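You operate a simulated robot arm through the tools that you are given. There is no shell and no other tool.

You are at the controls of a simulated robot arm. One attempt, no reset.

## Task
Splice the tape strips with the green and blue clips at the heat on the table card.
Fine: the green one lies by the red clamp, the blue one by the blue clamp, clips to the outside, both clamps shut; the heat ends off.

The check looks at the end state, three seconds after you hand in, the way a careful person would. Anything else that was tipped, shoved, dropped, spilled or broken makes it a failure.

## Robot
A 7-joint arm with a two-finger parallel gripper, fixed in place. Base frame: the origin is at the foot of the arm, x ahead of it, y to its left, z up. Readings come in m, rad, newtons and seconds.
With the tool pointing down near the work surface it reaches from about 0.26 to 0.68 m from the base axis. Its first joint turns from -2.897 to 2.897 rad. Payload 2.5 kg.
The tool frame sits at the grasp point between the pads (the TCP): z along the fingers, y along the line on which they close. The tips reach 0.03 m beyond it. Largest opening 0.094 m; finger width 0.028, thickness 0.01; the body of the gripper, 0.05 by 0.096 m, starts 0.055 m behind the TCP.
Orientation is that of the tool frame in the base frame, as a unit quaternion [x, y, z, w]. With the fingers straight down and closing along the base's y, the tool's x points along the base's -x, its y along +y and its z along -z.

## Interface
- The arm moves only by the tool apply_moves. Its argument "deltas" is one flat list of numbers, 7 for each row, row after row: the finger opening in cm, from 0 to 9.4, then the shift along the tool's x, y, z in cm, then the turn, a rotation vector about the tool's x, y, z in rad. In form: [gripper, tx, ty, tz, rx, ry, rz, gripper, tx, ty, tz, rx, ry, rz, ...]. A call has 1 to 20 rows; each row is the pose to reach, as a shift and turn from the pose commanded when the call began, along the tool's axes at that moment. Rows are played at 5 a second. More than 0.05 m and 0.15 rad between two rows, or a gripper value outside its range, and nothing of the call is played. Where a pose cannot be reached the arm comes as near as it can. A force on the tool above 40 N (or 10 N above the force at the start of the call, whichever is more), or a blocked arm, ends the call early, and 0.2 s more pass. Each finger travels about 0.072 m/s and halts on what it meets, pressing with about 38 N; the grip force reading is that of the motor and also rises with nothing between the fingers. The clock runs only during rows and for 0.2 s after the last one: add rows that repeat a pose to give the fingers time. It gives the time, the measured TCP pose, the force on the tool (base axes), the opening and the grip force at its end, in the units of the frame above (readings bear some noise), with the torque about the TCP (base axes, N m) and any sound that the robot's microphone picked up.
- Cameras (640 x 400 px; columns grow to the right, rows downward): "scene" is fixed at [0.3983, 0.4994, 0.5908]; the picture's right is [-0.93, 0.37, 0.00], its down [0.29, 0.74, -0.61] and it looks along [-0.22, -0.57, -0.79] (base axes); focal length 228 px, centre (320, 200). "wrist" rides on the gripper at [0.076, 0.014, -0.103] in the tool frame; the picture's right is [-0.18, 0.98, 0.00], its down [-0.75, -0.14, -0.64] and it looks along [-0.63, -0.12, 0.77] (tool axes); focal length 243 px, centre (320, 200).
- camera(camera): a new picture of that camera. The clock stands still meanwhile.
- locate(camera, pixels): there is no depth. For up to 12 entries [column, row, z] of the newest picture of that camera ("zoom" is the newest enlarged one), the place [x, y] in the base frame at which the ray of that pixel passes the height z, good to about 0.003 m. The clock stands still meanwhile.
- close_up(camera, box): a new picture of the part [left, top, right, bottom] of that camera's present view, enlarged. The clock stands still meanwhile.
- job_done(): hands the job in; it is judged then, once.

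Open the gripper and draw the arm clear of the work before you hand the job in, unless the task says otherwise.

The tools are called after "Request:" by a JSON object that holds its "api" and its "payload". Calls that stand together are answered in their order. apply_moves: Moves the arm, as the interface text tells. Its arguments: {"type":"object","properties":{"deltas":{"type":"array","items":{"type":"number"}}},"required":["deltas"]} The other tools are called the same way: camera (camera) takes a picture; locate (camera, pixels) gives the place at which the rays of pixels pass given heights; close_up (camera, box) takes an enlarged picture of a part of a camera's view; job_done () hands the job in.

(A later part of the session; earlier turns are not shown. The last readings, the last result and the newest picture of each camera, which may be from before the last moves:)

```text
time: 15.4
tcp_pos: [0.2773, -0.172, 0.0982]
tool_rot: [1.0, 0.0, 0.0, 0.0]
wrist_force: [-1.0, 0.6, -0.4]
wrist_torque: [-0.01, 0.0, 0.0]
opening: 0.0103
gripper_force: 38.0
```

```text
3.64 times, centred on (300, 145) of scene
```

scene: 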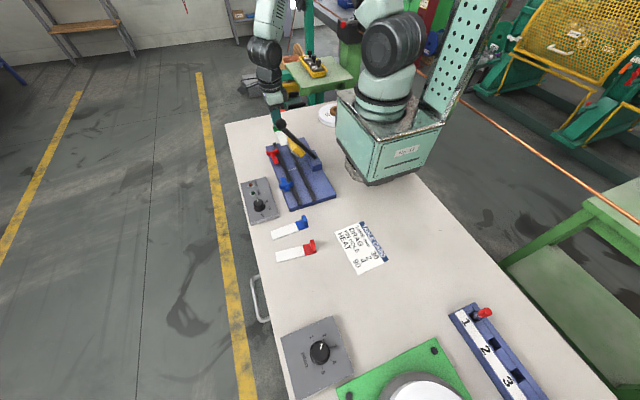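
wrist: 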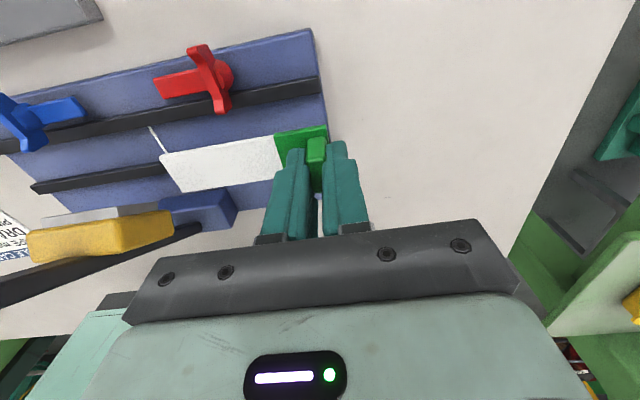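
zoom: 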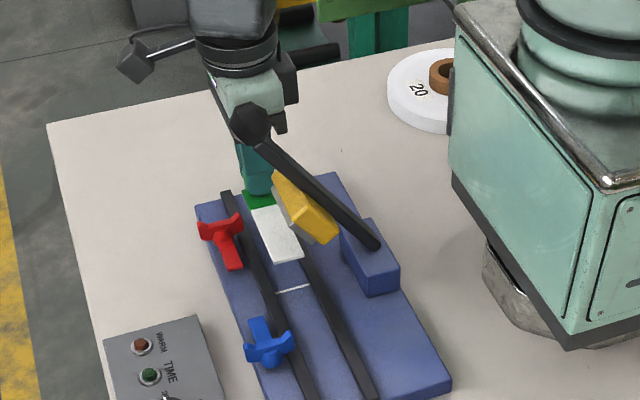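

Strip centre x≈0.278 equals the channel centre, and the tape end (y≈-0.070) is at the white line. I lower slowly by 3.5 cm toward the channel floor.

Request:
{"api": "apply_moves", "payload": {"deltas": [0, 0, 0, 1.2, 0, 0, 0, 0, 0, 0, 2.2, 0, 0, 0, 0, 0, 0, 2.9, 0, 0, 0, 0, 0, 0, 3.3, 0, 0, 0, 0, 0, 0, 3.5, 0, 0, 0, 0, 0, 0, 3.5, 0, 0, 0]}}

Request:
{"api": "close_up", "payload": {"camera": "wrist", "box": [60, 60, 380, 260]}}

Request:
{"api": "close_up", "payload": {"camera": "scene", "box": [265, 130, 315, 185]}}

```text
time: 16.8
tcp_pos: [0.2774, -0.1745, 0.0613]
tool_rot: [1.0, 0.001, -0.001, 0.0]
wrist_force: [-0.8, 0.4, 0.5]
wrist_torque: [-0.04, -0.01, 0.02]
opening: 0.0104
gripper_force: 38.2
```

```text
2.00 times, centred on (220, 160) of wrist
```

zoom: 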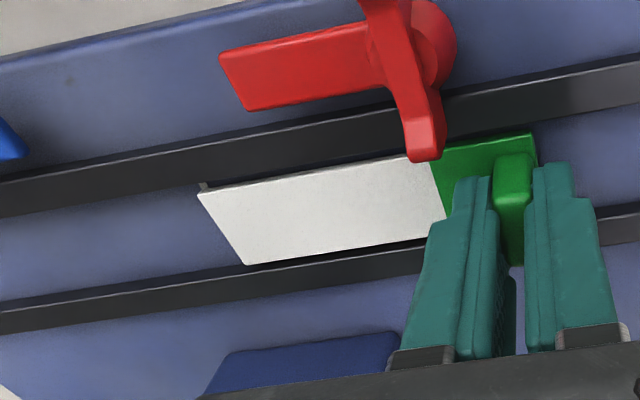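

```text
7.27 times, centred on (290, 158) of scene
```

zoom: 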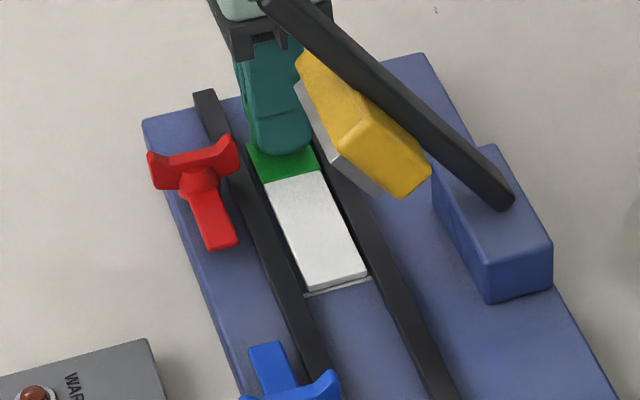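

The strip is inside the channel, its end at the white line (scene zoom 335,290). I lower gently up to 4 mm more, watching the force.

Request:
{"api": "apply_moves", "payload": {"deltas": [0, 0, 0, 0.1, 0, 0, 0, 0, 0, 0, 0.2, 0, 0, 0, 0, 0, 0, 0.3, 0, 0, 0, 0, 0, 0, 0.3, 0, 0, 0]}}

Request:
{"api": "close_up", "payload": {"camera": "scene", "box": [275, 140, 310, 180]}}

Request:
{"api": "close_up", "payload": {"camera": "wrist", "box": [140, 120, 350, 230]}}

```text
time: 17.8
tcp_pos: [0.2761, -0.1736, 0.0594]
tool_rot: [1.0, 0.001, 0.0, 0.001]
wrist_force: [2.4, 2.2, 37.2]
wrist_torque: [0.44, -0.21, -0.06]
opening: 0.0106
gripper_force: 38.6
```

```text
10.00 times, centred on (292, 160) of scene
```

zoom: 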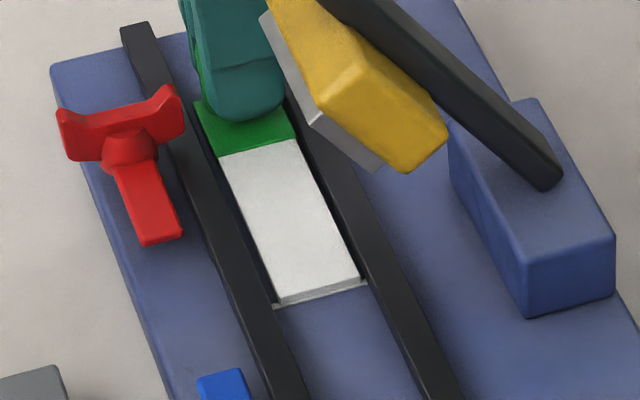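

```text
3.05 times, centred on (245, 175) of wrist
```

zoom: 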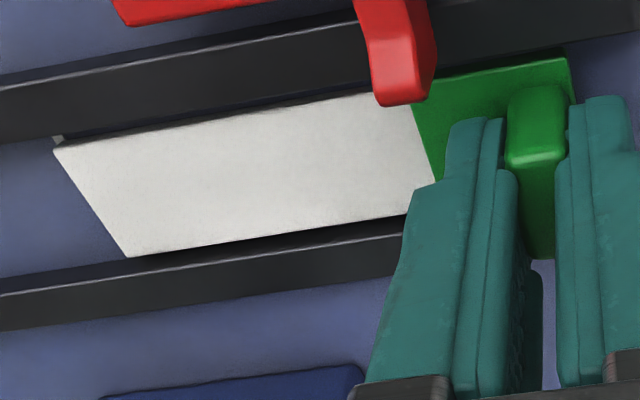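

Contact with the floor (37 N). I ease up 1 mm, open to 2.5 cm, and then lift straight off.

Request:
{"api": "apply_moves", "payload": {"deltas": [0, 0, 0, -0.15, 0, 0, 0, 1.5, 0, 0, -0.15, 0, 0, 0, 2.5, 0, 0, -0.15, 0, 0, 0, 2.5, 0, 0, -0.15, 0, 0, 0, 2.5, 0, 0, -1.5, 0, 0, 0, 2.5, 0, 0, -4, 0, 0, 0, 2.5, 0, 0, -4, 0, 0, 0]}}

Request:
{"api": "close_up", "payload": {"camera": "scene", "box": [275, 140, 310, 180]}}

Request:
{"api": "close_up", "payload": {"camera": "wrist", "box": [60, 60, 380, 260]}}

```text
time: 19.4
tcp_pos: [0.2743, -0.1732, 0.0987]
tool_rot: [1.0, 0.001, 0.0, 0.0]
wrist_force: [0.0, -0.6, 0.2]
wrist_torque: [0.03, 0.0, 0.02]
opening: 0.025
gripper_force: 0.1
```

```text
10.00 times, centred on (292, 160) of scene
```

zoom: 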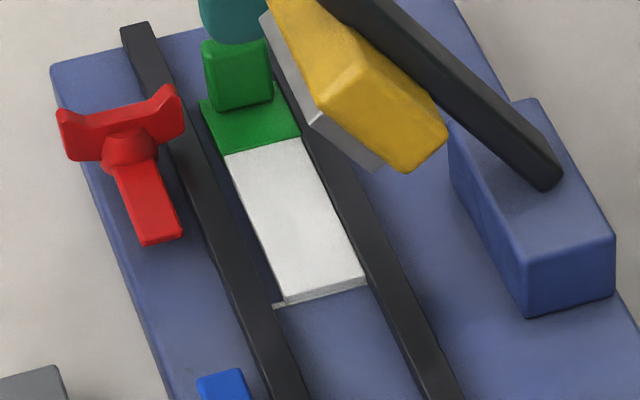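

```text
2.00 times, centred on (220, 160) of wrist
```

zoom: 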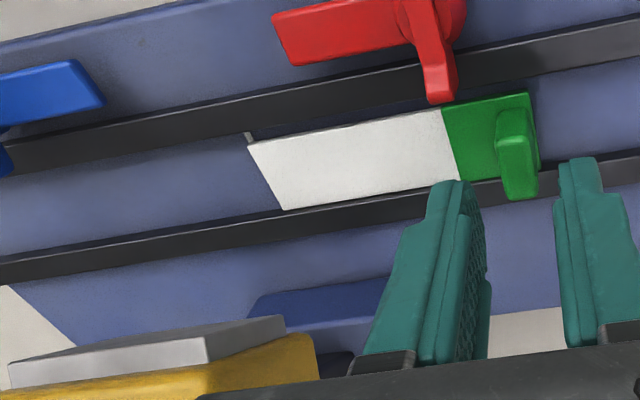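

The green strip lies in the channel with its end at the white line. I lift off high and move to hover over the blue clip (≈(0.31,0.147,0.20)) with yaw back to +90°.

Request:
{"api": "apply_moves", "payload": {"deltas": [4, 0, 0, -4.6, 0, 0, 0, 6, 0, 0, -9.2, 0, 0, 0, 6, 0, 0, -13.8, 0, 0, 0, 6, 0, 0, -18.4, 0, 0, 0, 6, 0, 0, -23.1, 0, 0, 0, 6, 0.3, -2.92, -23.1, 0, 0, 0.1428, 6, 0.61, -5.84, -23.1, 0, 0, 0.2856, 6, 0.91, -8.75, -23.1, 0, 0, 0.4284, 6, 1.22, -11.67, -23.1, 0, 0, 0.5712, 6, 1.52, -14.59, -23.1, 0, 0, 0.714, 6, 1.83, -17.51, -23.1, 0, 0, 0.8568, 6, 2.13, -20.43, -23.1, 0, 0, 0.9996, 6, 2.44, -23.35, -19.8, 0, 0, 1.1424, 6, 2.74, -26.26, -16.6, 0, 0, 1.2852, 6, 3.05, -29.18, -13.3, 0, 0, 1.428, 6, 3.35, -32.1, -10.1, 0, 0, 1.571, 6, 3.35, -32.1, -10.1, 0, 0, 1.571]}}

Request:
{"api": "camera", "payload": {"camera": "wrist"}}

Request:
{"api": "camera", "payload": {"camera": "scene"}}

```text
time: 23.0
tcp_pos: [0.3065, 0.1485, 0.1989]
tool_rot: [-0.707, 0.708, -0.001, 0.0]
wrist_force: [0.5, 0.3, -0.6]
wrist_torque: [0.04, 0.01, 0.02]
opening: 0.0603
gripper_force: 0.0
```

```text
taken
```

wrist: 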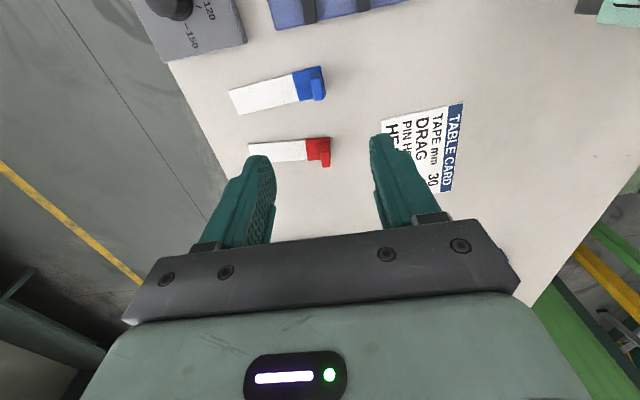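

```text
taken
```

scene: 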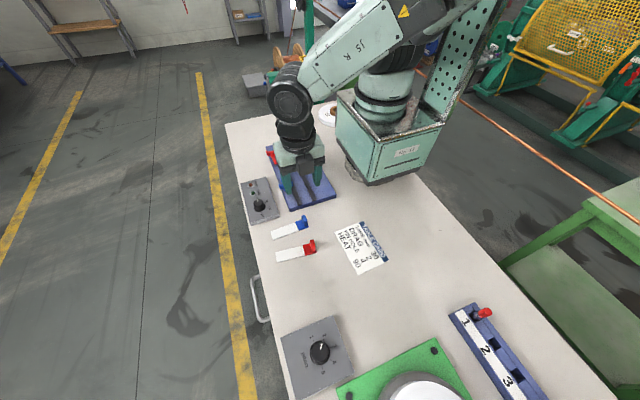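

Arm is over the blue strip. Zooming the wrist view on the blue clip (px ~310,85) to measure it.

Request:
{"api": "close_up", "payload": {"camera": "wrist", "box": [220, 50, 340, 125]}}

Request:
{"api": "close_up", "payload": {"camera": "scene", "box": [255, 100, 345, 220]}}

```text
5.33 times, centred on (280, 88) of wrist
```

zoom: 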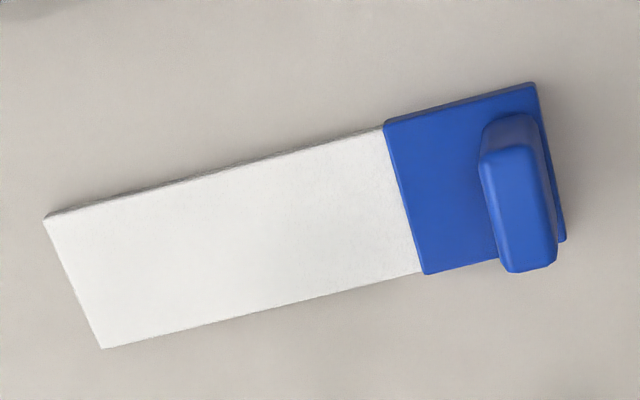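

```text
3.33 times, centred on (300, 160) of scene
```

zoom: 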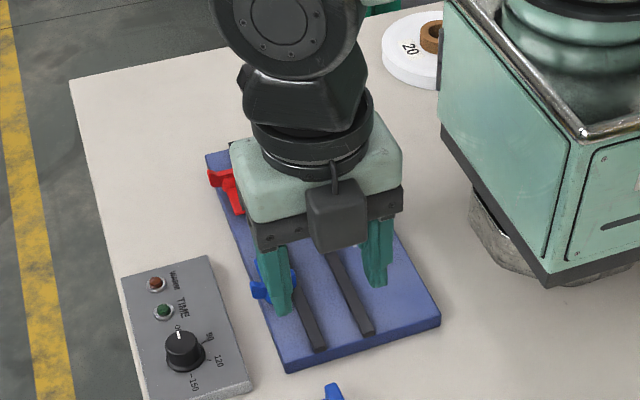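

Blue clip: tab centre ≈(0.3126,0.145), strip tilted ≈+2.9°. I align yaw by +0.05 rad and descend to z≈0.045 with 6 cm opening.

Request:
{"api": "apply_moves", "payload": {"deltas": [6, 0.06, -0.08, 4, 0, 0, -0.02, 6, 0.12, -0.16, 8, 0, 0, -0.04, 6, 0.18, -0.22, 11.5, 0, 0, -0.05, 6, 0.21, -0.26, 14, 0, 0, -0.05, 6, 0.21, -0.26, 15.5, 0, 0, -0.05, 6, 0.21, -0.26, 15.5, 0, 0, -0.05]}}

Request:
{"api": "close_up", "payload": {"camera": "wrist", "box": [220, 110, 420, 235]}}

Request:
{"api": "close_up", "payload": {"camera": "scene", "box": [255, 160, 345, 260]}}

```text
time: 24.4
tcp_pos: [0.3107, 0.1456, 0.0433]
tool_rot: [0.725, -0.688, 0.0, 0.0]
wrist_force: [0.1, -0.2, -0.2]
wrist_torque: [0.0, 0.0, -0.02]
opening: 0.0598
gripper_force: 0.2
```

```text
3.20 times, centred on (320, 172) of wrist
```

zoom: 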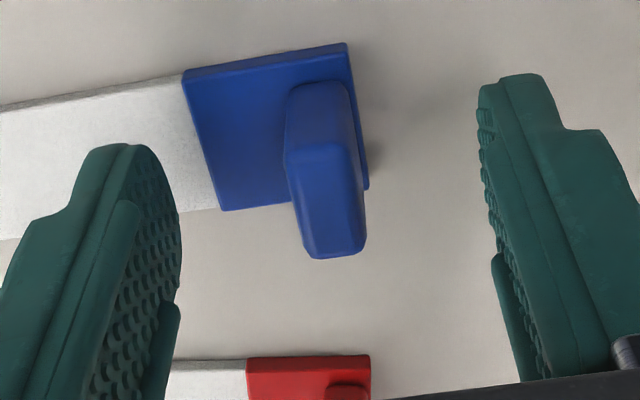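

```text
4.00 times, centred on (300, 210) of scene
```

zoom: 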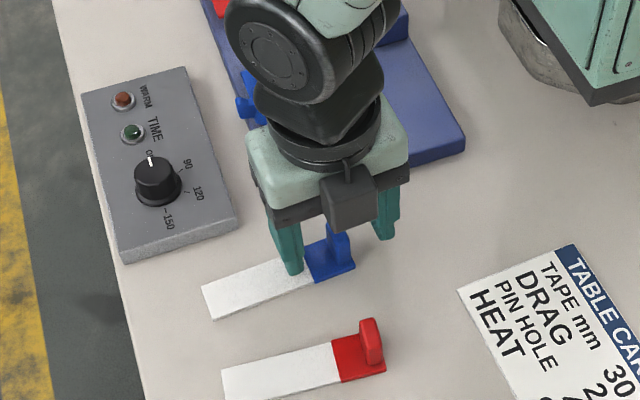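

Tab is ~1.2 mm toward −x of centre (zoom 327 vs 320); I correct that, lower 0.6 cm, close, and lift 6 cm.

Request:
{"api": "apply_moves", "payload": {"deltas": [6, 0, 0.12, 0.3, 0, 0, 0, 6, 0, 0.12, 0.6, 0, 0, 0, 3, 0, 0.12, 0.6, 0, 0, 0, 0, 0, 0.12, 0.6, 0, 0, 0, 0, 0, 0.12, 0.6, 0, 0, 0, 0, 0, 0.12, 0.6, 0, 0, 0, 0, 0, 0.12, -1, 0, 0, 0, 0, 0, 0.12, -3, 0, 0, 0, 0, 0, 0.12, -6, 0, 0, 0, 0, 0, 0.12, -6, 0, 0, 0]}}

Request:
{"api": "camera", "payload": {"camera": "wrist"}}

Request:
{"api": "camera", "payload": {"camera": "scene"}}

```text
time: 26.6
tcp_pos: [0.3112, 0.1463, 0.1056]
tool_rot: [0.725, -0.689, 0.0, 0.0]
wrist_force: [-0.9, 0.0, 0.2]
wrist_torque: [-0.04, 0.02, 0.01]
opening: 0.0104
gripper_force: 38.2
```

```text
taken
```

wrist: 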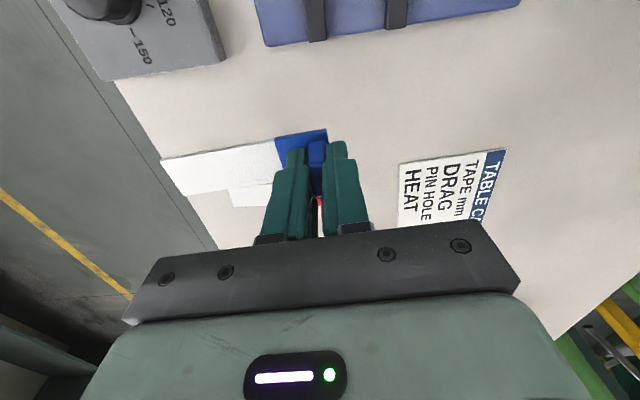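

```text
taken
```

scene: 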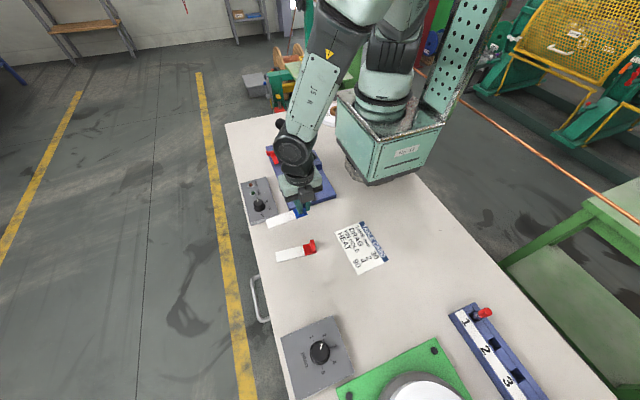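

Blue strip is held. I begin carrying it to the hover (0.278,0.09,0.15) while turning −93°; first half of the move, then I check clearance to the lever.

Request:
{"api": "apply_moves", "payload": {"deltas": [0, 0.44, 0.3, -1, 0, 0, 0.135, 0, 0.89, 0.6, -2, 0, 0, 0.27, 0, 1.33, 0.9, -3, 0, 0, 0.405, 0, 1.77, 1.2, -4, 0, 0, 0.54, 0, 2.22, 1.5, -4.5, 0, 0, 0.675, 0, 2.66, 1.8, -4.5, 0, 0, 0.81]}}

Request:
{"api": "camera", "payload": {"camera": "scene"}}

Request:
{"api": "camera", "payload": {"camera": "wrist"}}

```text
time: 28.0
tcp_pos: [0.2944, 0.1179, 0.1488]
tool_rot: [-0.394, 0.919, 0.0, 0.0]
wrist_force: [-1.0, -0.3, -0.4]
wrist_torque: [0.01, 0.03, 0.02]
opening: 0.0105
gripper_force: 37.9
```

```text
taken
```

scene: 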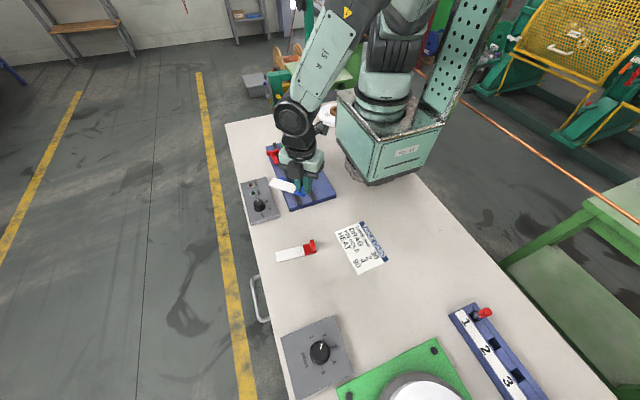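

```text
taken
```

wrist: 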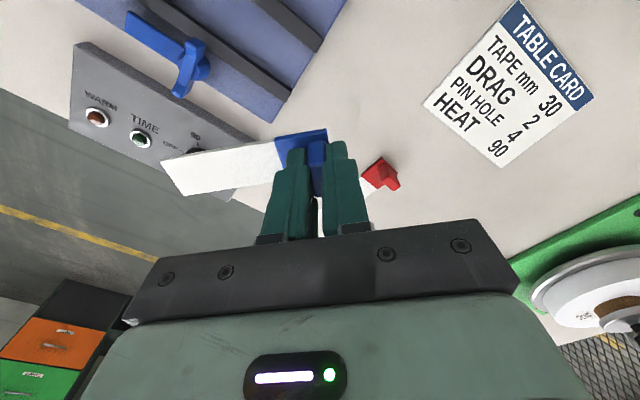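

I zoom on the wrist/lever region in the scene view to check clearance.

Request:
{"api": "close_up", "payload": {"camera": "scene", "box": [250, 85, 350, 205]}}

```text
3.33 times, centred on (300, 145) of scene
```

zoom: 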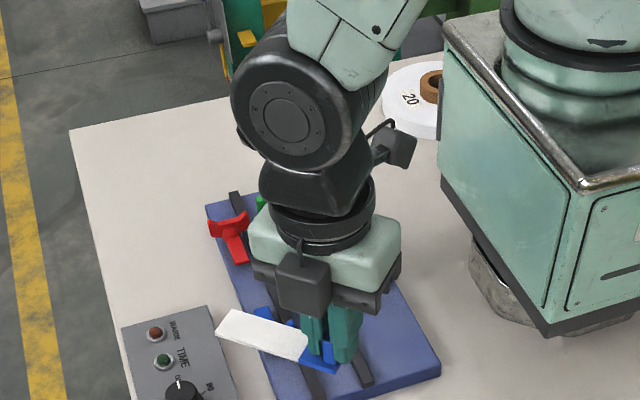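

Lever is behind but laterally clear (J6 is above the gripper at y≈0.1). I finish the turn to yaw 0 at (0.278,0.09,0.15).

Request:
{"api": "apply_moves", "payload": {"deltas": [0, 0.52, -0.11, 0, 0, 0, 0.135, 0, 1.05, -0.23, 0, 0, 0, 0.27, 0, 1.57, -0.34, 0, 0, 0, 0.405, 0, 2.09, -0.45, 0, 0, 0, 0.54, 0, 2.62, -0.57, 0, 0, 0, 0.675, 0, 3.14, -0.68, 0, 0, 0, 0.811, 0, 3.14, -0.68, 0, 0, 0, 0.811]}}

Request:
{"api": "camera", "payload": {"camera": "wrist"}}

Request:
{"api": "close_up", "payload": {"camera": "scene", "box": [250, 85, 350, 205]}}

```text
time: 29.6
tcp_pos: [0.2769, 0.09, 0.1501]
tool_rot: [0.001, 1.0, 0.0, 0.0]
wrist_force: [-0.7, 0.5, -0.2]
wrist_torque: [0.0, -0.02, 0.0]
opening: 0.0109
gripper_force: 37.7
```

```text
taken
```

wrist: 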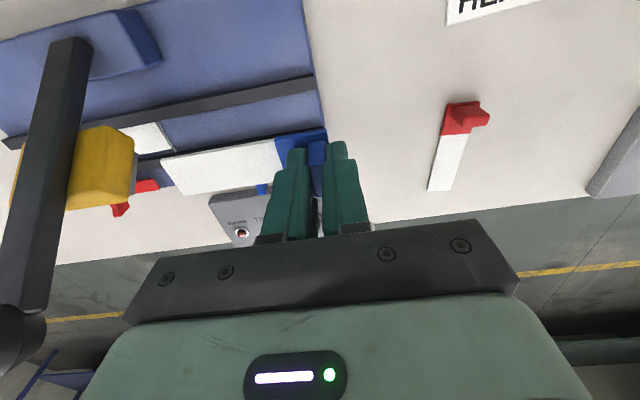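

```text
3.33 times, centred on (300, 145) of scene
```

zoom: 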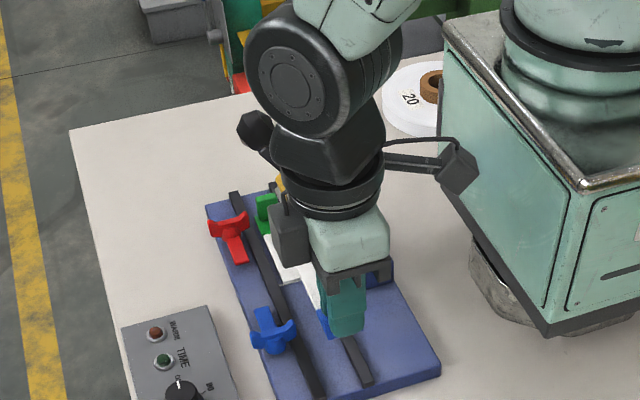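

Yaw 0 reached with the tape pointing −y; lever knob visible to the left in the wrist view, clear. I lower to z≈0.097 and take measurements before the slide.

Request:
{"api": "apply_moves", "payload": {"deltas": [0, 0, 0, 2, 0, 0, 0, 0, 0, 0, 4, 0, 0, 0, 0, 0, 0, 5.3, 0, 0, 0, 0, 0, 0, 5.3, 0, 0, 0]}}

Request:
{"api": "close_up", "payload": {"camera": "wrist", "box": [60, 60, 380, 260]}}

Request:
{"api": "close_up", "payload": {"camera": "scene", "box": [265, 145, 335, 215]}}

```text
time: 30.6
tcp_pos: [0.2762, 0.0903, 0.0968]
tool_rot: [0.0, 1.0, -0.001, 0.0]
wrist_force: [0.2, -0.2, -0.2]
wrist_torque: [0.03, -0.04, 0.03]
opening: 0.0105
gripper_force: 38.2
```

```text
2.00 times, centred on (220, 160) of wrist
```

zoom: 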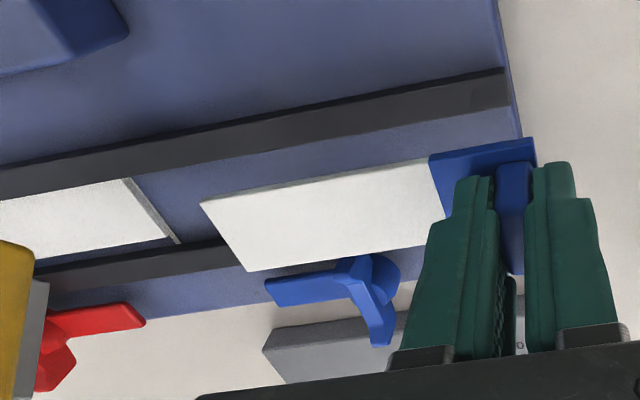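

```text
5.71 times, centred on (300, 180) of scene
```

zoom: 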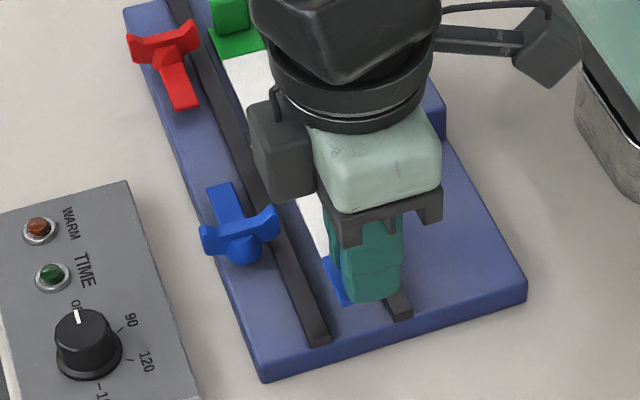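

Relative to the channel (centre ≈0.282 in this view) the blue strip (0.2794) needs ≈+2 mm in x; its end (y≈-0.0155) needs ≈-5.4 cm to meet the green end (y≈-0.0697). I slide 5.2 cm under the head at this height, then measure again.

Request:
{"api": "apply_moves", "payload": {"deltas": [0, -0.1, -1.7, 0, 0, 0, 0, 0, -0.2, -3.4, 0, 0, 0, 0, 0, -0.2, -4.6, 0, 0, 0, 0, 0, -0.2, -5.2, 0, 0, 0, 0, 0, -0.2, -5.2, 0, 0, 0, 0]}}

Request:
{"api": "close_up", "payload": {"camera": "wrist", "box": [60, 60, 380, 260]}}

Request:
{"api": "close_up", "payload": {"camera": "scene", "box": [250, 100, 340, 210]}}

```text
time: 31.8
tcp_pos: [0.2789, 0.0393, 0.0961]
tool_rot: [-0.001, 1.0, -0.001, -0.001]
wrist_force: [0.1, -0.3, -1.1]
wrist_torque: [0.03, -0.04, 0.01]
opening: 0.0107
gripper_force: 38.1
```

```text
2.00 times, centred on (220, 160) of wrist
```

zoom: 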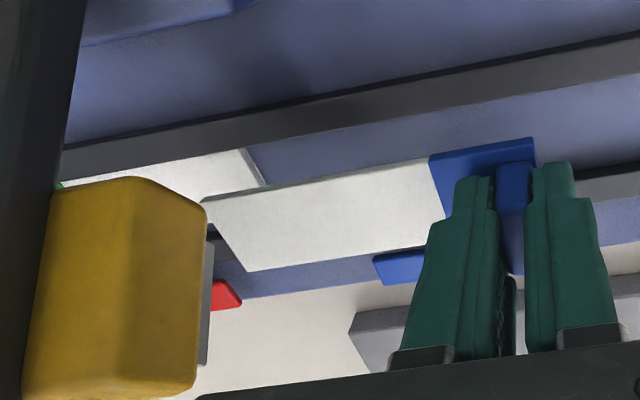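

```text
3.64 times, centred on (295, 155) of scene
```

zoom: 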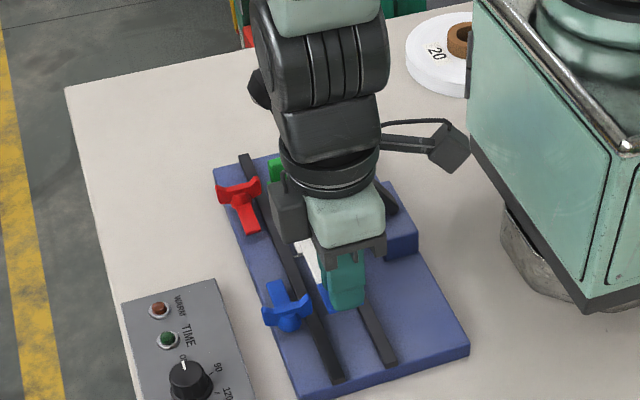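

Clear of everything so far. I lower to z≈0.070 (strip just above the rails) and re-measure the gap.

Request:
{"api": "apply_moves", "payload": {"deltas": [0, 0, 0, 1, 0, 0, 0, 0, 0, 0, 2, 0, 0, 0, 0, 0, 0, 2.6, 0, 0, 0, 0, 0, 0, 2.6, 0, 0, 0]}}

Request:
{"api": "close_up", "payload": {"camera": "wrist", "box": [100, 60, 380, 240]}}

Request:
{"api": "close_up", "payload": {"camera": "scene", "box": [275, 145, 320, 205]}}

```text
time: 32.8
tcp_pos: [0.2802, 0.0382, 0.0706]
tool_rot: [0.0, 1.0, 0.0, 0.0]
wrist_force: [0.0, -0.7, -0.1]
wrist_torque: [0.03, 0.03, 0.03]
opening: 0.0105
gripper_force: 37.3
```

```text
2.22 times, centred on (240, 150) of wrist
```

zoom: 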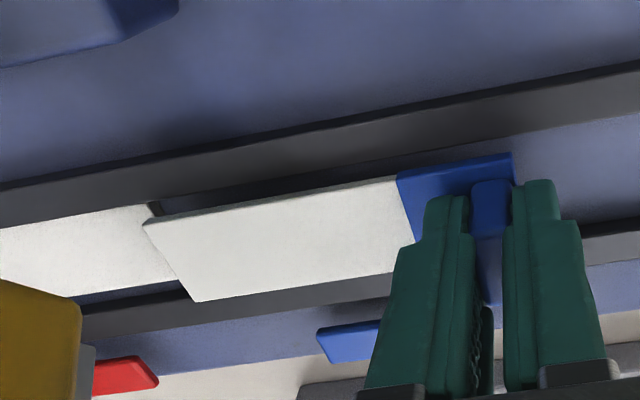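

```text
6.67 times, centred on (298, 175) of scene
```

zoom: 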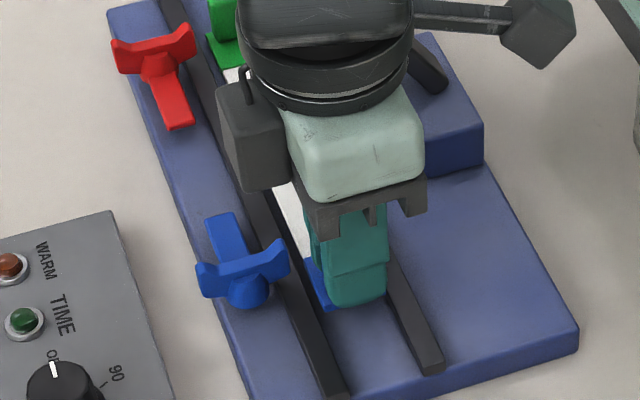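

Lateral alignment with the green strip matches (both −x corners at x≈0.266); the remaining gap is ≈3 mm. I move −2.5 mm in y and lower to z≈0.063.

Request:
{"api": "apply_moves", "payload": {"deltas": [0, 0, -0.15, 0.2, 0, 0, 0, 0, 0, -0.25, 0.5, 0, 0, 0, 0, 0, -0.25, 0.8, 0, 0, 0, 0, 0, -0.25, 0.8, 0, 0, 0]}}

Request:
{"api": "close_up", "payload": {"camera": "wrist", "box": [100, 100, 280, 220]}}

Request:
{"api": "close_up", "payload": {"camera": "wrist", "box": [140, 130, 220, 200]}}

```text
time: 33.8
tcp_pos: [0.2782, 0.0356, 0.063]
tool_rot: [0.0, 1.0, 0.001, 0.0]
wrist_force: [0.3, -0.3, 0.1]
wrist_torque: [0.04, -0.02, 0.0]
opening: 0.0106
gripper_force: 37.8
```

```text
3.33 times, centred on (190, 160) of wrist
```

zoom: 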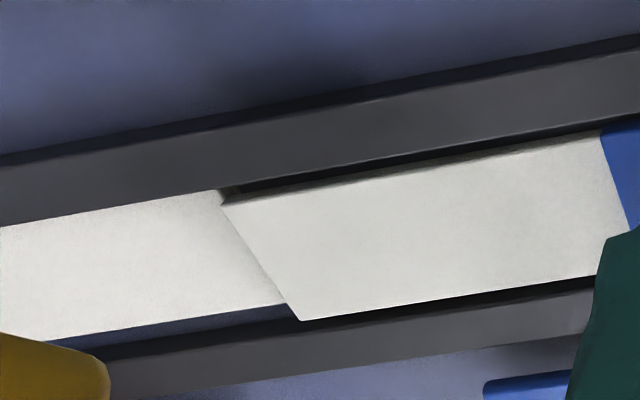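

```text
5.71 times, centred on (180, 165) of wrist
```

zoom: 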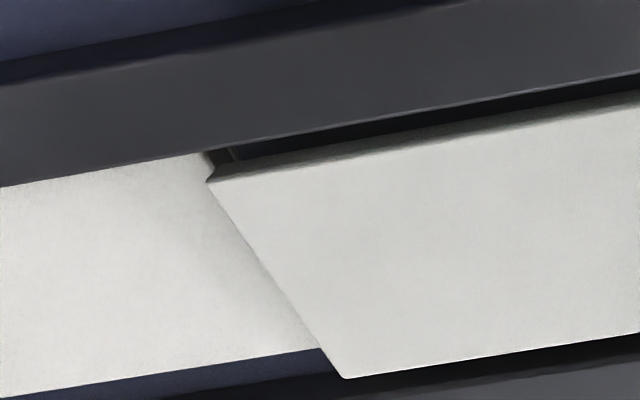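

Gap to the green end is ≈1 mm (green corner y≈-0.0711, blue −0.070). I move another −0.5 mm and lower to the floor.

Request:
{"api": "apply_moves", "payload": {"deltas": [0, 0, -0.05, 0.1, 0, 0, 0, 0, 0, -0.05, 0.2, 0, 0, 0, 0, 0, -0.05, 0.3, 0, 0, 0, 0, 0, -0.05, 0.38, 0, 0, 0, 0, 0, -0.05, 0.38, 0, 0, 0]}}

Request:
{"api": "close_up", "payload": {"camera": "wrist", "box": [140, 130, 220, 200]}}

Request:
{"api": "close_up", "payload": {"camera": "wrist", "box": [100, 80, 380, 240]}}

```text
time: 35.0
tcp_pos: [0.2803, 0.0363, 0.0587]
tool_rot: [-0.001, 1.0, -0.001, 0.0]
wrist_force: [-4.9, 4.4, 17.4]
wrist_torque: [-0.06, 0.16, 0.02]
opening: 0.0106
gripper_force: 37.6
```

```text
5.71 times, centred on (180, 165) of wrist
```

zoom: 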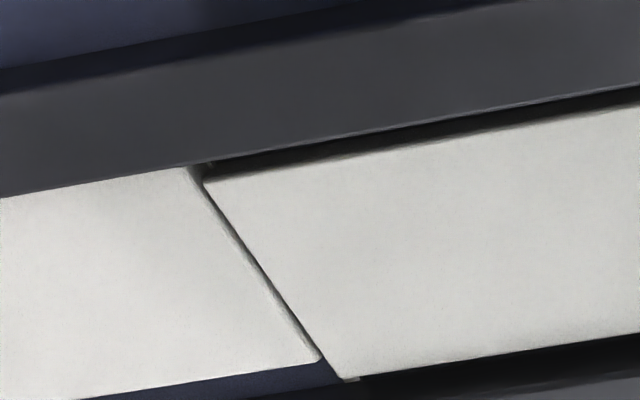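

```text
2.29 times, centred on (240, 160) of wrist
```

zoom: 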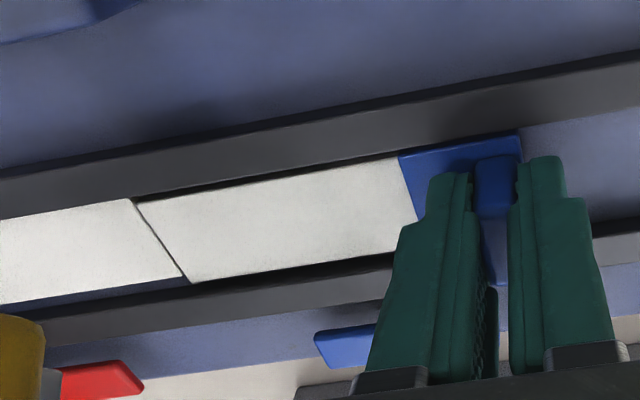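

Blue is on the floor with ≈1 mm gap, but green sits ≈3 mm closer to the inner rail. I ease up 1 mm, slide blue −2.8 mm in x and −0.7 mm in y to align edges against the same rail.

Request:
{"api": "apply_moves", "payload": {"deltas": [0, 0, 0, -0.1, 0, 0, 0, 0, 0.1, -0.03, -0.1, 0, 0, 0, 0, 0.2, -0.06, -0.1, 0, 0, 0, 0, 0.28, -0.07, -0.1, 0, 0, 0, 0, 0.28, -0.07, -0.1, 0, 0, 0]}}

Request:
{"api": "close_up", "payload": {"camera": "wrist", "box": [140, 130, 220, 200]}}

Request:
{"api": "close_up", "payload": {"camera": "wrist", "box": [100, 80, 380, 240]}}

```text
time: 36.2
tcp_pos: [0.277, 0.0344, 0.0594]
tool_rot: [0.0, 1.0, 0.0, -0.001]
wrist_force: [0.5, 0.3, -0.5]
wrist_torque: [0.04, 0.04, 0.03]
opening: 0.0104
gripper_force: 38.5
```

```text
5.71 times, centred on (180, 165) of wrist
```

zoom: 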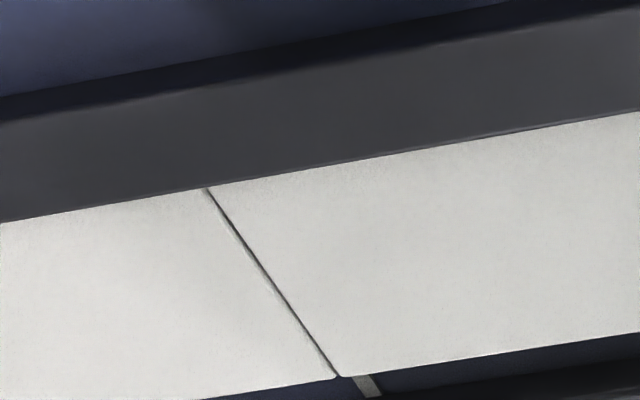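

```text
2.29 times, centred on (240, 160) of wrist
```

zoom: 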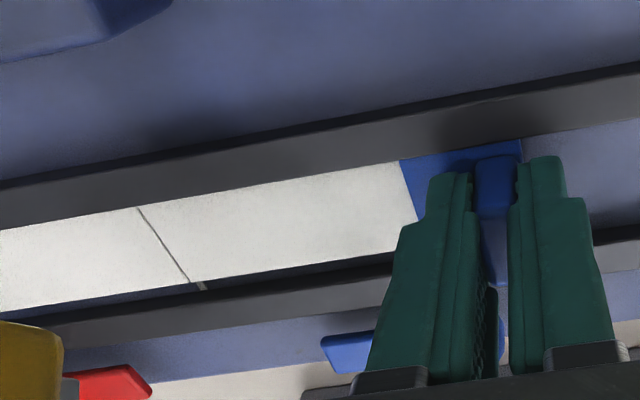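

Edges now line up with a hairline joint within ~1 mm of the white line. I release (2.5 cm) and lift straight up.

Request:
{"api": "apply_moves", "payload": {"deltas": [0.8, 0, 0, 0.05, 0, 0, 0, 1.5, 0, 0, 0.05, 0, 0, 0, 2.5, 0, 0, 0.05, 0, 0, 0, 2.5, 0, 0, 0, 0, 0, 0, 2.5, 0, 0, -1.5, 0, 0, 0, 2.5, 0, 0, -4, 0, 0, 0, 2.5, 0, 0, -4, 0, 0, 0]}}

Request:
{"api": "close_up", "payload": {"camera": "wrist", "box": [60, 40, 380, 240]}}

Request:
{"api": "close_up", "payload": {"camera": "scene", "box": [275, 145, 320, 205]}}

```text
time: 37.8
tcp_pos: [0.2753, 0.0346, 0.1004]
tool_rot: [-0.001, 1.0, 0.001, 0.0]
wrist_force: [0.3, -0.7, 0.0]
wrist_torque: [0.0, 0.0, -0.01]
opening: 0.025
gripper_force: 0.1
```

```text
2.00 times, centred on (220, 140) of wrist
```

zoom: 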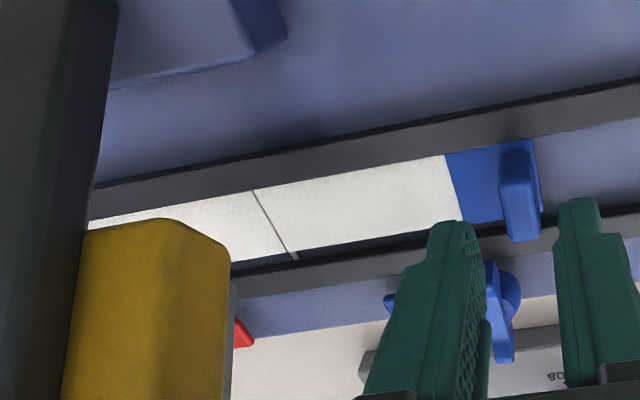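

```text
6.67 times, centred on (298, 175) of scene
```

zoom: 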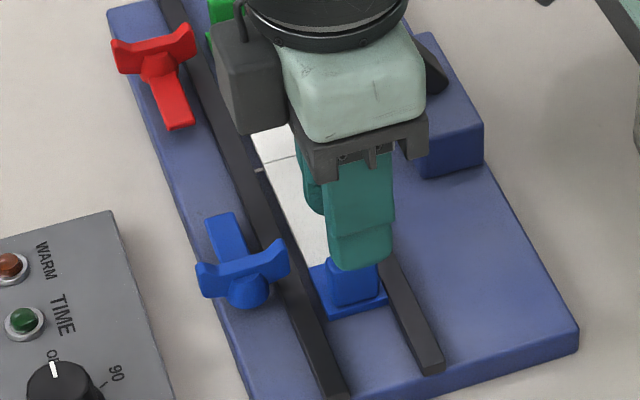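

Both strips are down. Next the clamps: I rise to ≈(0.30,0.04,0.20) to measure the blue clamp's wing from the wrist camera.

Request:
{"api": "apply_moves", "payload": {"deltas": [2.5, 0, 0, -3.5, 0, 0, 0, 4, -0.8, 0.2, -7, 0, 0, 0, 5, -2.3, 0.57, -10, 0, 0, 0, 5, -2.3, 0.57, -10, 0, 0, 0]}}

Request:
{"api": "close_up", "payload": {"camera": "wrist", "box": [200, 40, 360, 140]}}

Request:
{"api": "camera", "payload": {"camera": "wrist"}}

Request:
{"api": "close_up", "payload": {"camera": "scene", "box": [265, 125, 325, 205]}}

```text
time: 38.8
tcp_pos: [0.3004, 0.0388, 0.1994]
tool_rot: [0.0, 1.0, -0.001, 0.0]
wrist_force: [-0.3, 0.1, 0.5]
wrist_torque: [-0.02, -0.04, 0.03]
opening: 0.0501
gripper_force: 0.1
```

```text
4.00 times, centred on (280, 90) of wrist
```

zoom: 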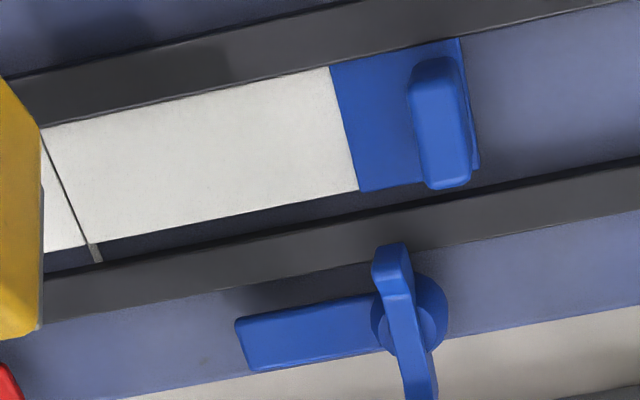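

```text
taken
```

wrist: 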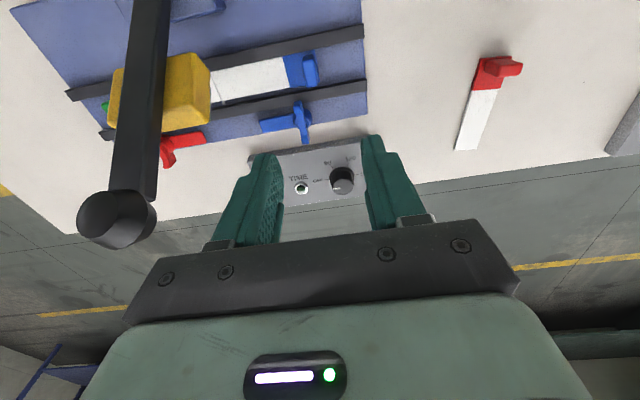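

```text
5.00 times, centred on (295, 165) of scene
```

zoom: 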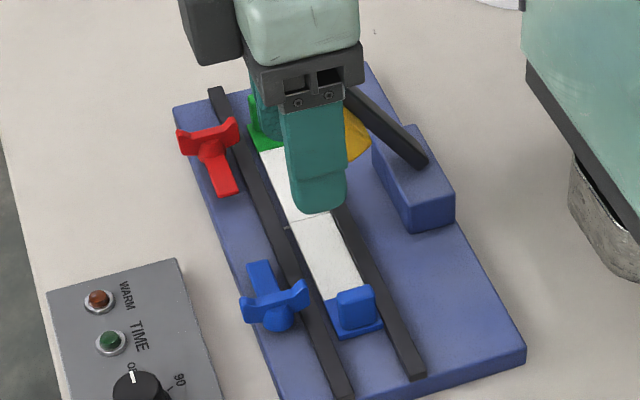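

I zoom further on the blue clamp's full wing in the wrist view (px ~300,122).

Request:
{"api": "close_up", "payload": {"camera": "wrist", "box": [250, 90, 340, 150]}}

Request:
{"api": "close_up", "payload": {"camera": "scene", "box": [270, 170, 310, 200]}}

```text
6.67 times, centred on (295, 120) of wrist
```

zoom: 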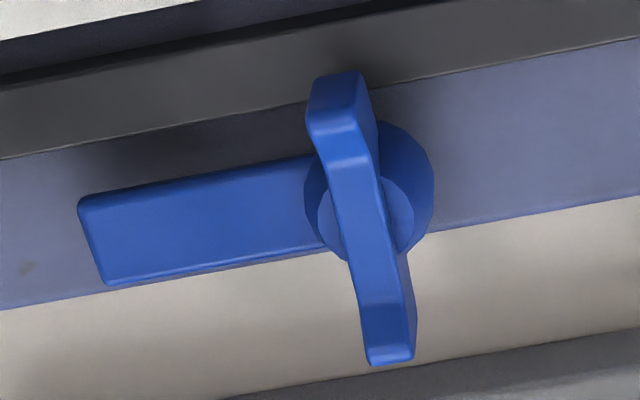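

```text
13.33 times, centred on (290, 185) of scene
```

zoom: 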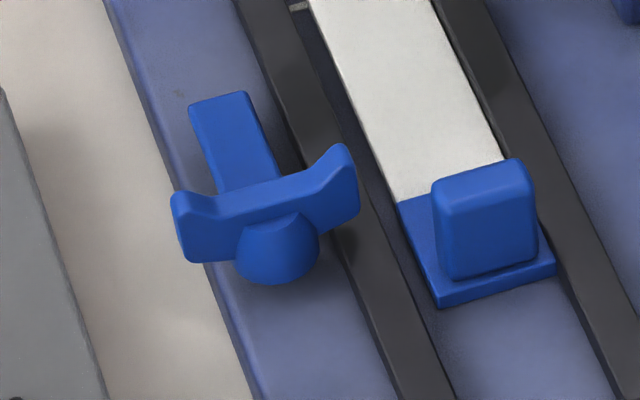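

Blue clamp hub ≈(0.3245,0.0148); wing along x, arm pointing −y. I move above it to z≈0.115 with 4 cm opening and check alignment in the wrist view.

Request:
{"api": "apply_moves", "payload": {"deltas": [4, -1.2, -1.3, 2.5, 0, 0, 0, 4, -2.43, -2.5, 5, 0, 0, 0, 4, -2.43, -2.55, 8.5, 0, 0, 0, 4, -2.43, -2.55, 8.5, 0, 0, 0]}}

Request:
{"api": "close_up", "payload": {"camera": "wrist", "box": [220, 80, 420, 205]}}

Request:
{"api": "close_up", "payload": {"camera": "scene", "box": [250, 110, 340, 220]}}

```text
time: 39.8
tcp_pos: [0.3248, 0.0127, 0.1152]
tool_rot: [0.0, 1.0, 0.0, 0.0]
wrist_force: [-0.6, 0.0, 0.6]
wrist_torque: [0.0, 0.0, 0.01]
opening: 0.0396
gripper_force: 0.0
```

```text
3.20 times, centred on (320, 142) of wrist
```

zoom: 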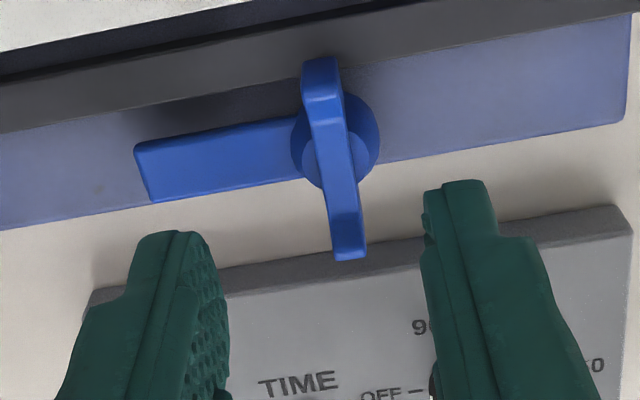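

```text
3.64 times, centred on (295, 165) of scene
```

zoom: 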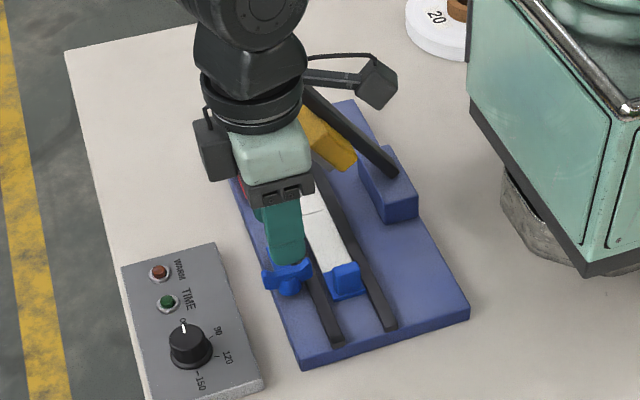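

The hub appears ≈3.5 mm toward +y and ≈1.5 mm toward −x of my TCP axis (zoom 336,141 vs expected 320,148). I correct and lower to z≈0.09 for another check.

Request:
{"api": "apply_moves", "payload": {"deltas": [4, 0.15, 0.35, 1.2, 0, 0, 0, 4, 0.15, 0.35, 2.5, 0, 0, 0, 4, 0.15, 0.35, 2.5, 0, 0, 0]}}

Request:
{"api": "close_up", "payload": {"camera": "wrist", "box": [220, 80, 420, 205]}}

Request:
{"api": "close_up", "payload": {"camera": "scene", "box": [265, 165, 315, 200]}}

```text
time: 40.6
tcp_pos: [0.323, 0.0163, 0.0907]
tool_rot: [0.0, 1.0, 0.0, 0.0]
wrist_force: [0.7, -0.5, -0.3]
wrist_torque: [0.0, -0.02, 0.03]
opening: 0.0399
gripper_force: 0.1
```

```text
3.20 times, centred on (320, 142) of wrist
```

zoom: 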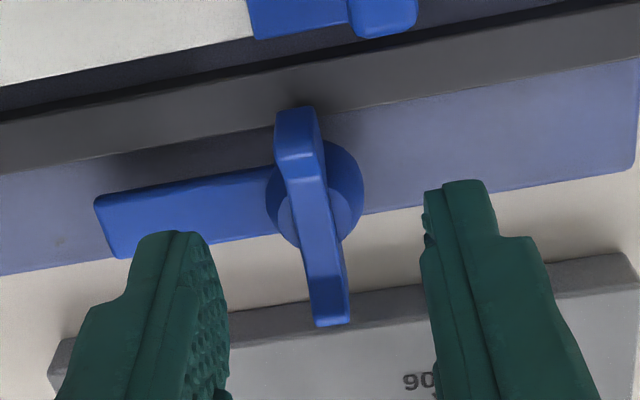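

```text
11.43 times, centred on (290, 182) of scene
```

zoom: 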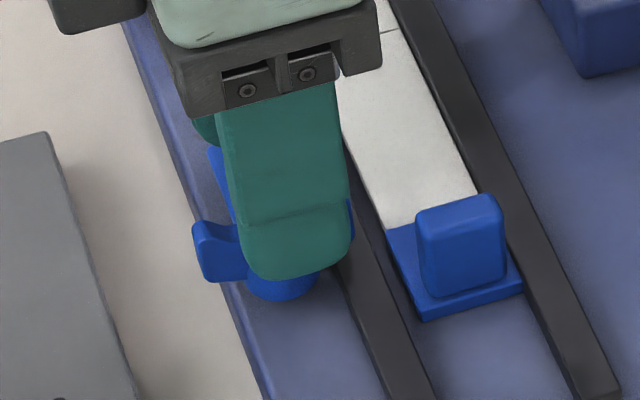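

Now within ~1.2 mm; I fine-correct (−1.2 mm y, −0.7 mm x), descend to z≈0.069 and close on the wing.

Request:
{"api": "apply_moves", "payload": {"deltas": [4, 0.07, -0.12, 0.7, 0, 0, 0, 4, 0.07, -0.12, 1.5, 0, 0, 0, 4, 0.07, -0.12, 2.1, 0, 0, 0, 4, 0.07, -0.12, 2.1, 0, 0, 0]}}

Request:
{"api": "close_up", "payload": {"camera": "wrist", "box": [220, 100, 420, 225]}}

Request:
{"api": "close_up", "payload": {"camera": "scene", "box": [265, 165, 315, 200]}}

```text
time: 41.6
tcp_pos: [0.3217, 0.0163, 0.0695]
tool_rot: [0.0, 1.0, 0.0, 0.0]
wrist_force: [0.0, 0.4, -0.9]
wrist_torque: [0.03, 0.02, 0.05]
opening: 0.0399
gripper_force: 0.0
```

```text
3.20 times, centred on (320, 162) of wrist
```

zoom: 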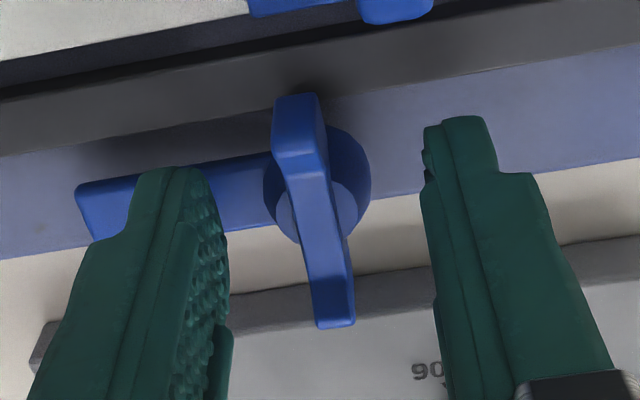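

```text
11.43 times, centred on (290, 182) of scene
```

zoom: 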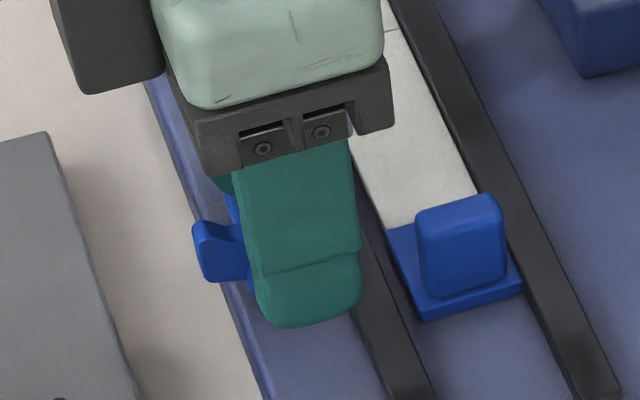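

Alignment is good within ~1 mm (disc centre 317,186 vs expected 320,177). Closing on the wing.

Request:
{"api": "apply_moves", "payload": {"deltas": [2, 0, 0, 0, 0, 0, 0, 0, 0, 0, 0, 0, 0, 0, 0, 0, 0, 0, 0, 0, 0, 0, 0, 0, 0, 0, 0, 0]}}

Request:
{"api": "close_up", "payload": {"camera": "wrist", "box": [220, 100, 420, 225]}}

```text
time: 42.6
tcp_pos: [0.3206, 0.0156, 0.0702]
tool_rot: [0.001, 1.0, -0.001, 0.0]
wrist_force: [1.5, -15.0, -1.9]
wrist_torque: [-0.14, -0.11, -0.05]
opening: 0.008
gripper_force: 42.2
```

```text
3.20 times, centred on (320, 162) of wrist
```

zoom: 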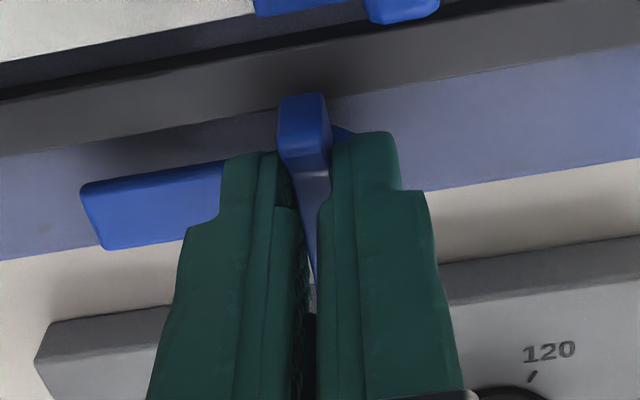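

Wing is gripped (8 mm), with −15 N along y meaning the pivot lies slightly to −y. I shift −1.2 mm to relieve it before turning.

Request:
{"api": "apply_moves", "payload": {"deltas": [0, 0, -0.06, 0, 0, 0, 0, 0, 0, -0.12, 0, 0, 0, 0, 0, 0, -0.12, 0, 0, 0, 0]}}

```text
time: 43.4
tcp_pos: [0.322, 0.0152, 0.0689]
tool_rot: [0.0, 1.0, 0.0, -0.001]
wrist_force: [9.4, -14.3, -19.9]
wrist_torque: [-0.26, 0.83, -0.05]
opening: 0.0077
gripper_force: 42.3
```

Forces moved to (9,−14,−20); I look before going on.

Request:
{"api": "close_up", "payload": {"camera": "wrist", "box": [220, 100, 420, 225]}}

Request:
{"api": "close_up", "payload": {"camera": "scene", "box": [255, 130, 335, 210]}}

```text
3.20 times, centred on (320, 162) of wrist
```

zoom: 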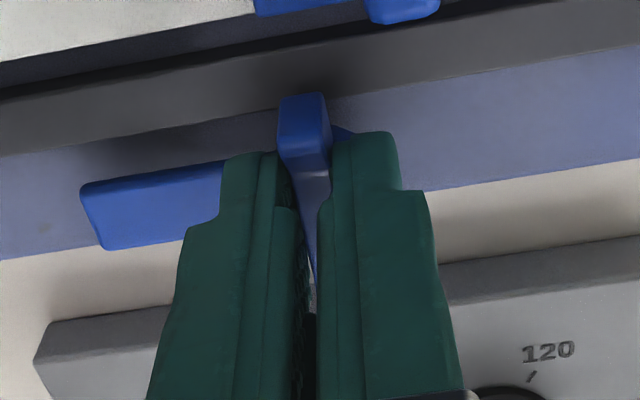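

```text
5.00 times, centred on (295, 170) of scene
```

zoom: 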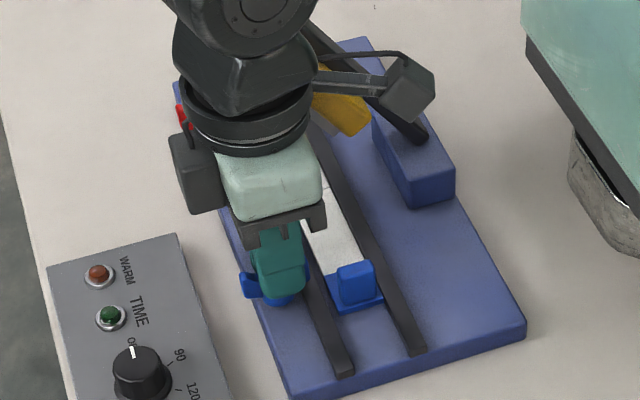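

View unchanged. I hold for a moment to get a settled force reading.

Request:
{"api": "apply_moves", "payload": {"deltas": [0, 0, 0, 0, 0, 0, 0, 0, 0, 0, 0, 0, 0, 0]}}

```text
time: 44.0
tcp_pos: [0.322, 0.0145, 0.069]
tool_rot: [0.0, 1.0, 0.0, 0.0]
wrist_force: [9.4, -14.5, -29.2]
wrist_torque: [-0.25, -0.28, -0.03]
opening: 0.0078
gripper_force: 41.7
```

Residual load is building up, so I reopen, shift another −1 mm in y to centre on the wing, and re-close.

Request:
{"api": "apply_moves", "payload": {"deltas": [2, 0, 0, 0, 0, 0, 0, 2, 0, -0.1, 0, 0, 0, 0, 2, 0, -0.1, 0, 0, 0, 0, 1, 0, -0.1, 0, 0, 0, 0, 0, 0, -0.1, 0, 0, 0, 0, 0, 0, -0.1, 0, 0, 0, 0]}}

Request:
{"api": "close_up", "payload": {"camera": "wrist", "box": [220, 100, 420, 225]}}

```text
time: 45.4
tcp_pos: [0.3219, 0.0149, 0.0696]
tool_rot: [-0.001, 1.0, 0.0, 0.0]
wrist_force: [-1.5, 6.3, 2.8]
wrist_torque: [0.1, 0.11, -0.07]
opening: 0.0079
gripper_force: 41.8
```

```text
3.20 times, centred on (320, 162) of wrist
```

zoom: 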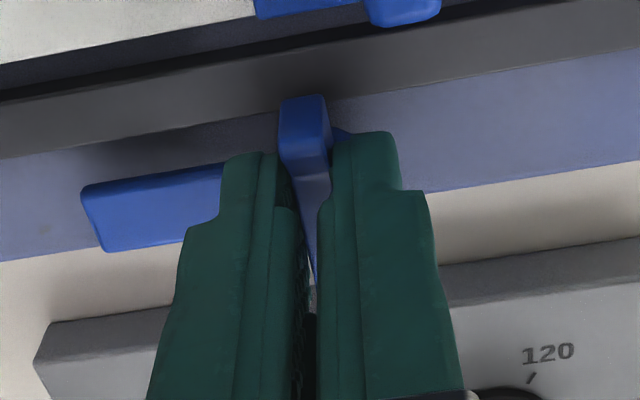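

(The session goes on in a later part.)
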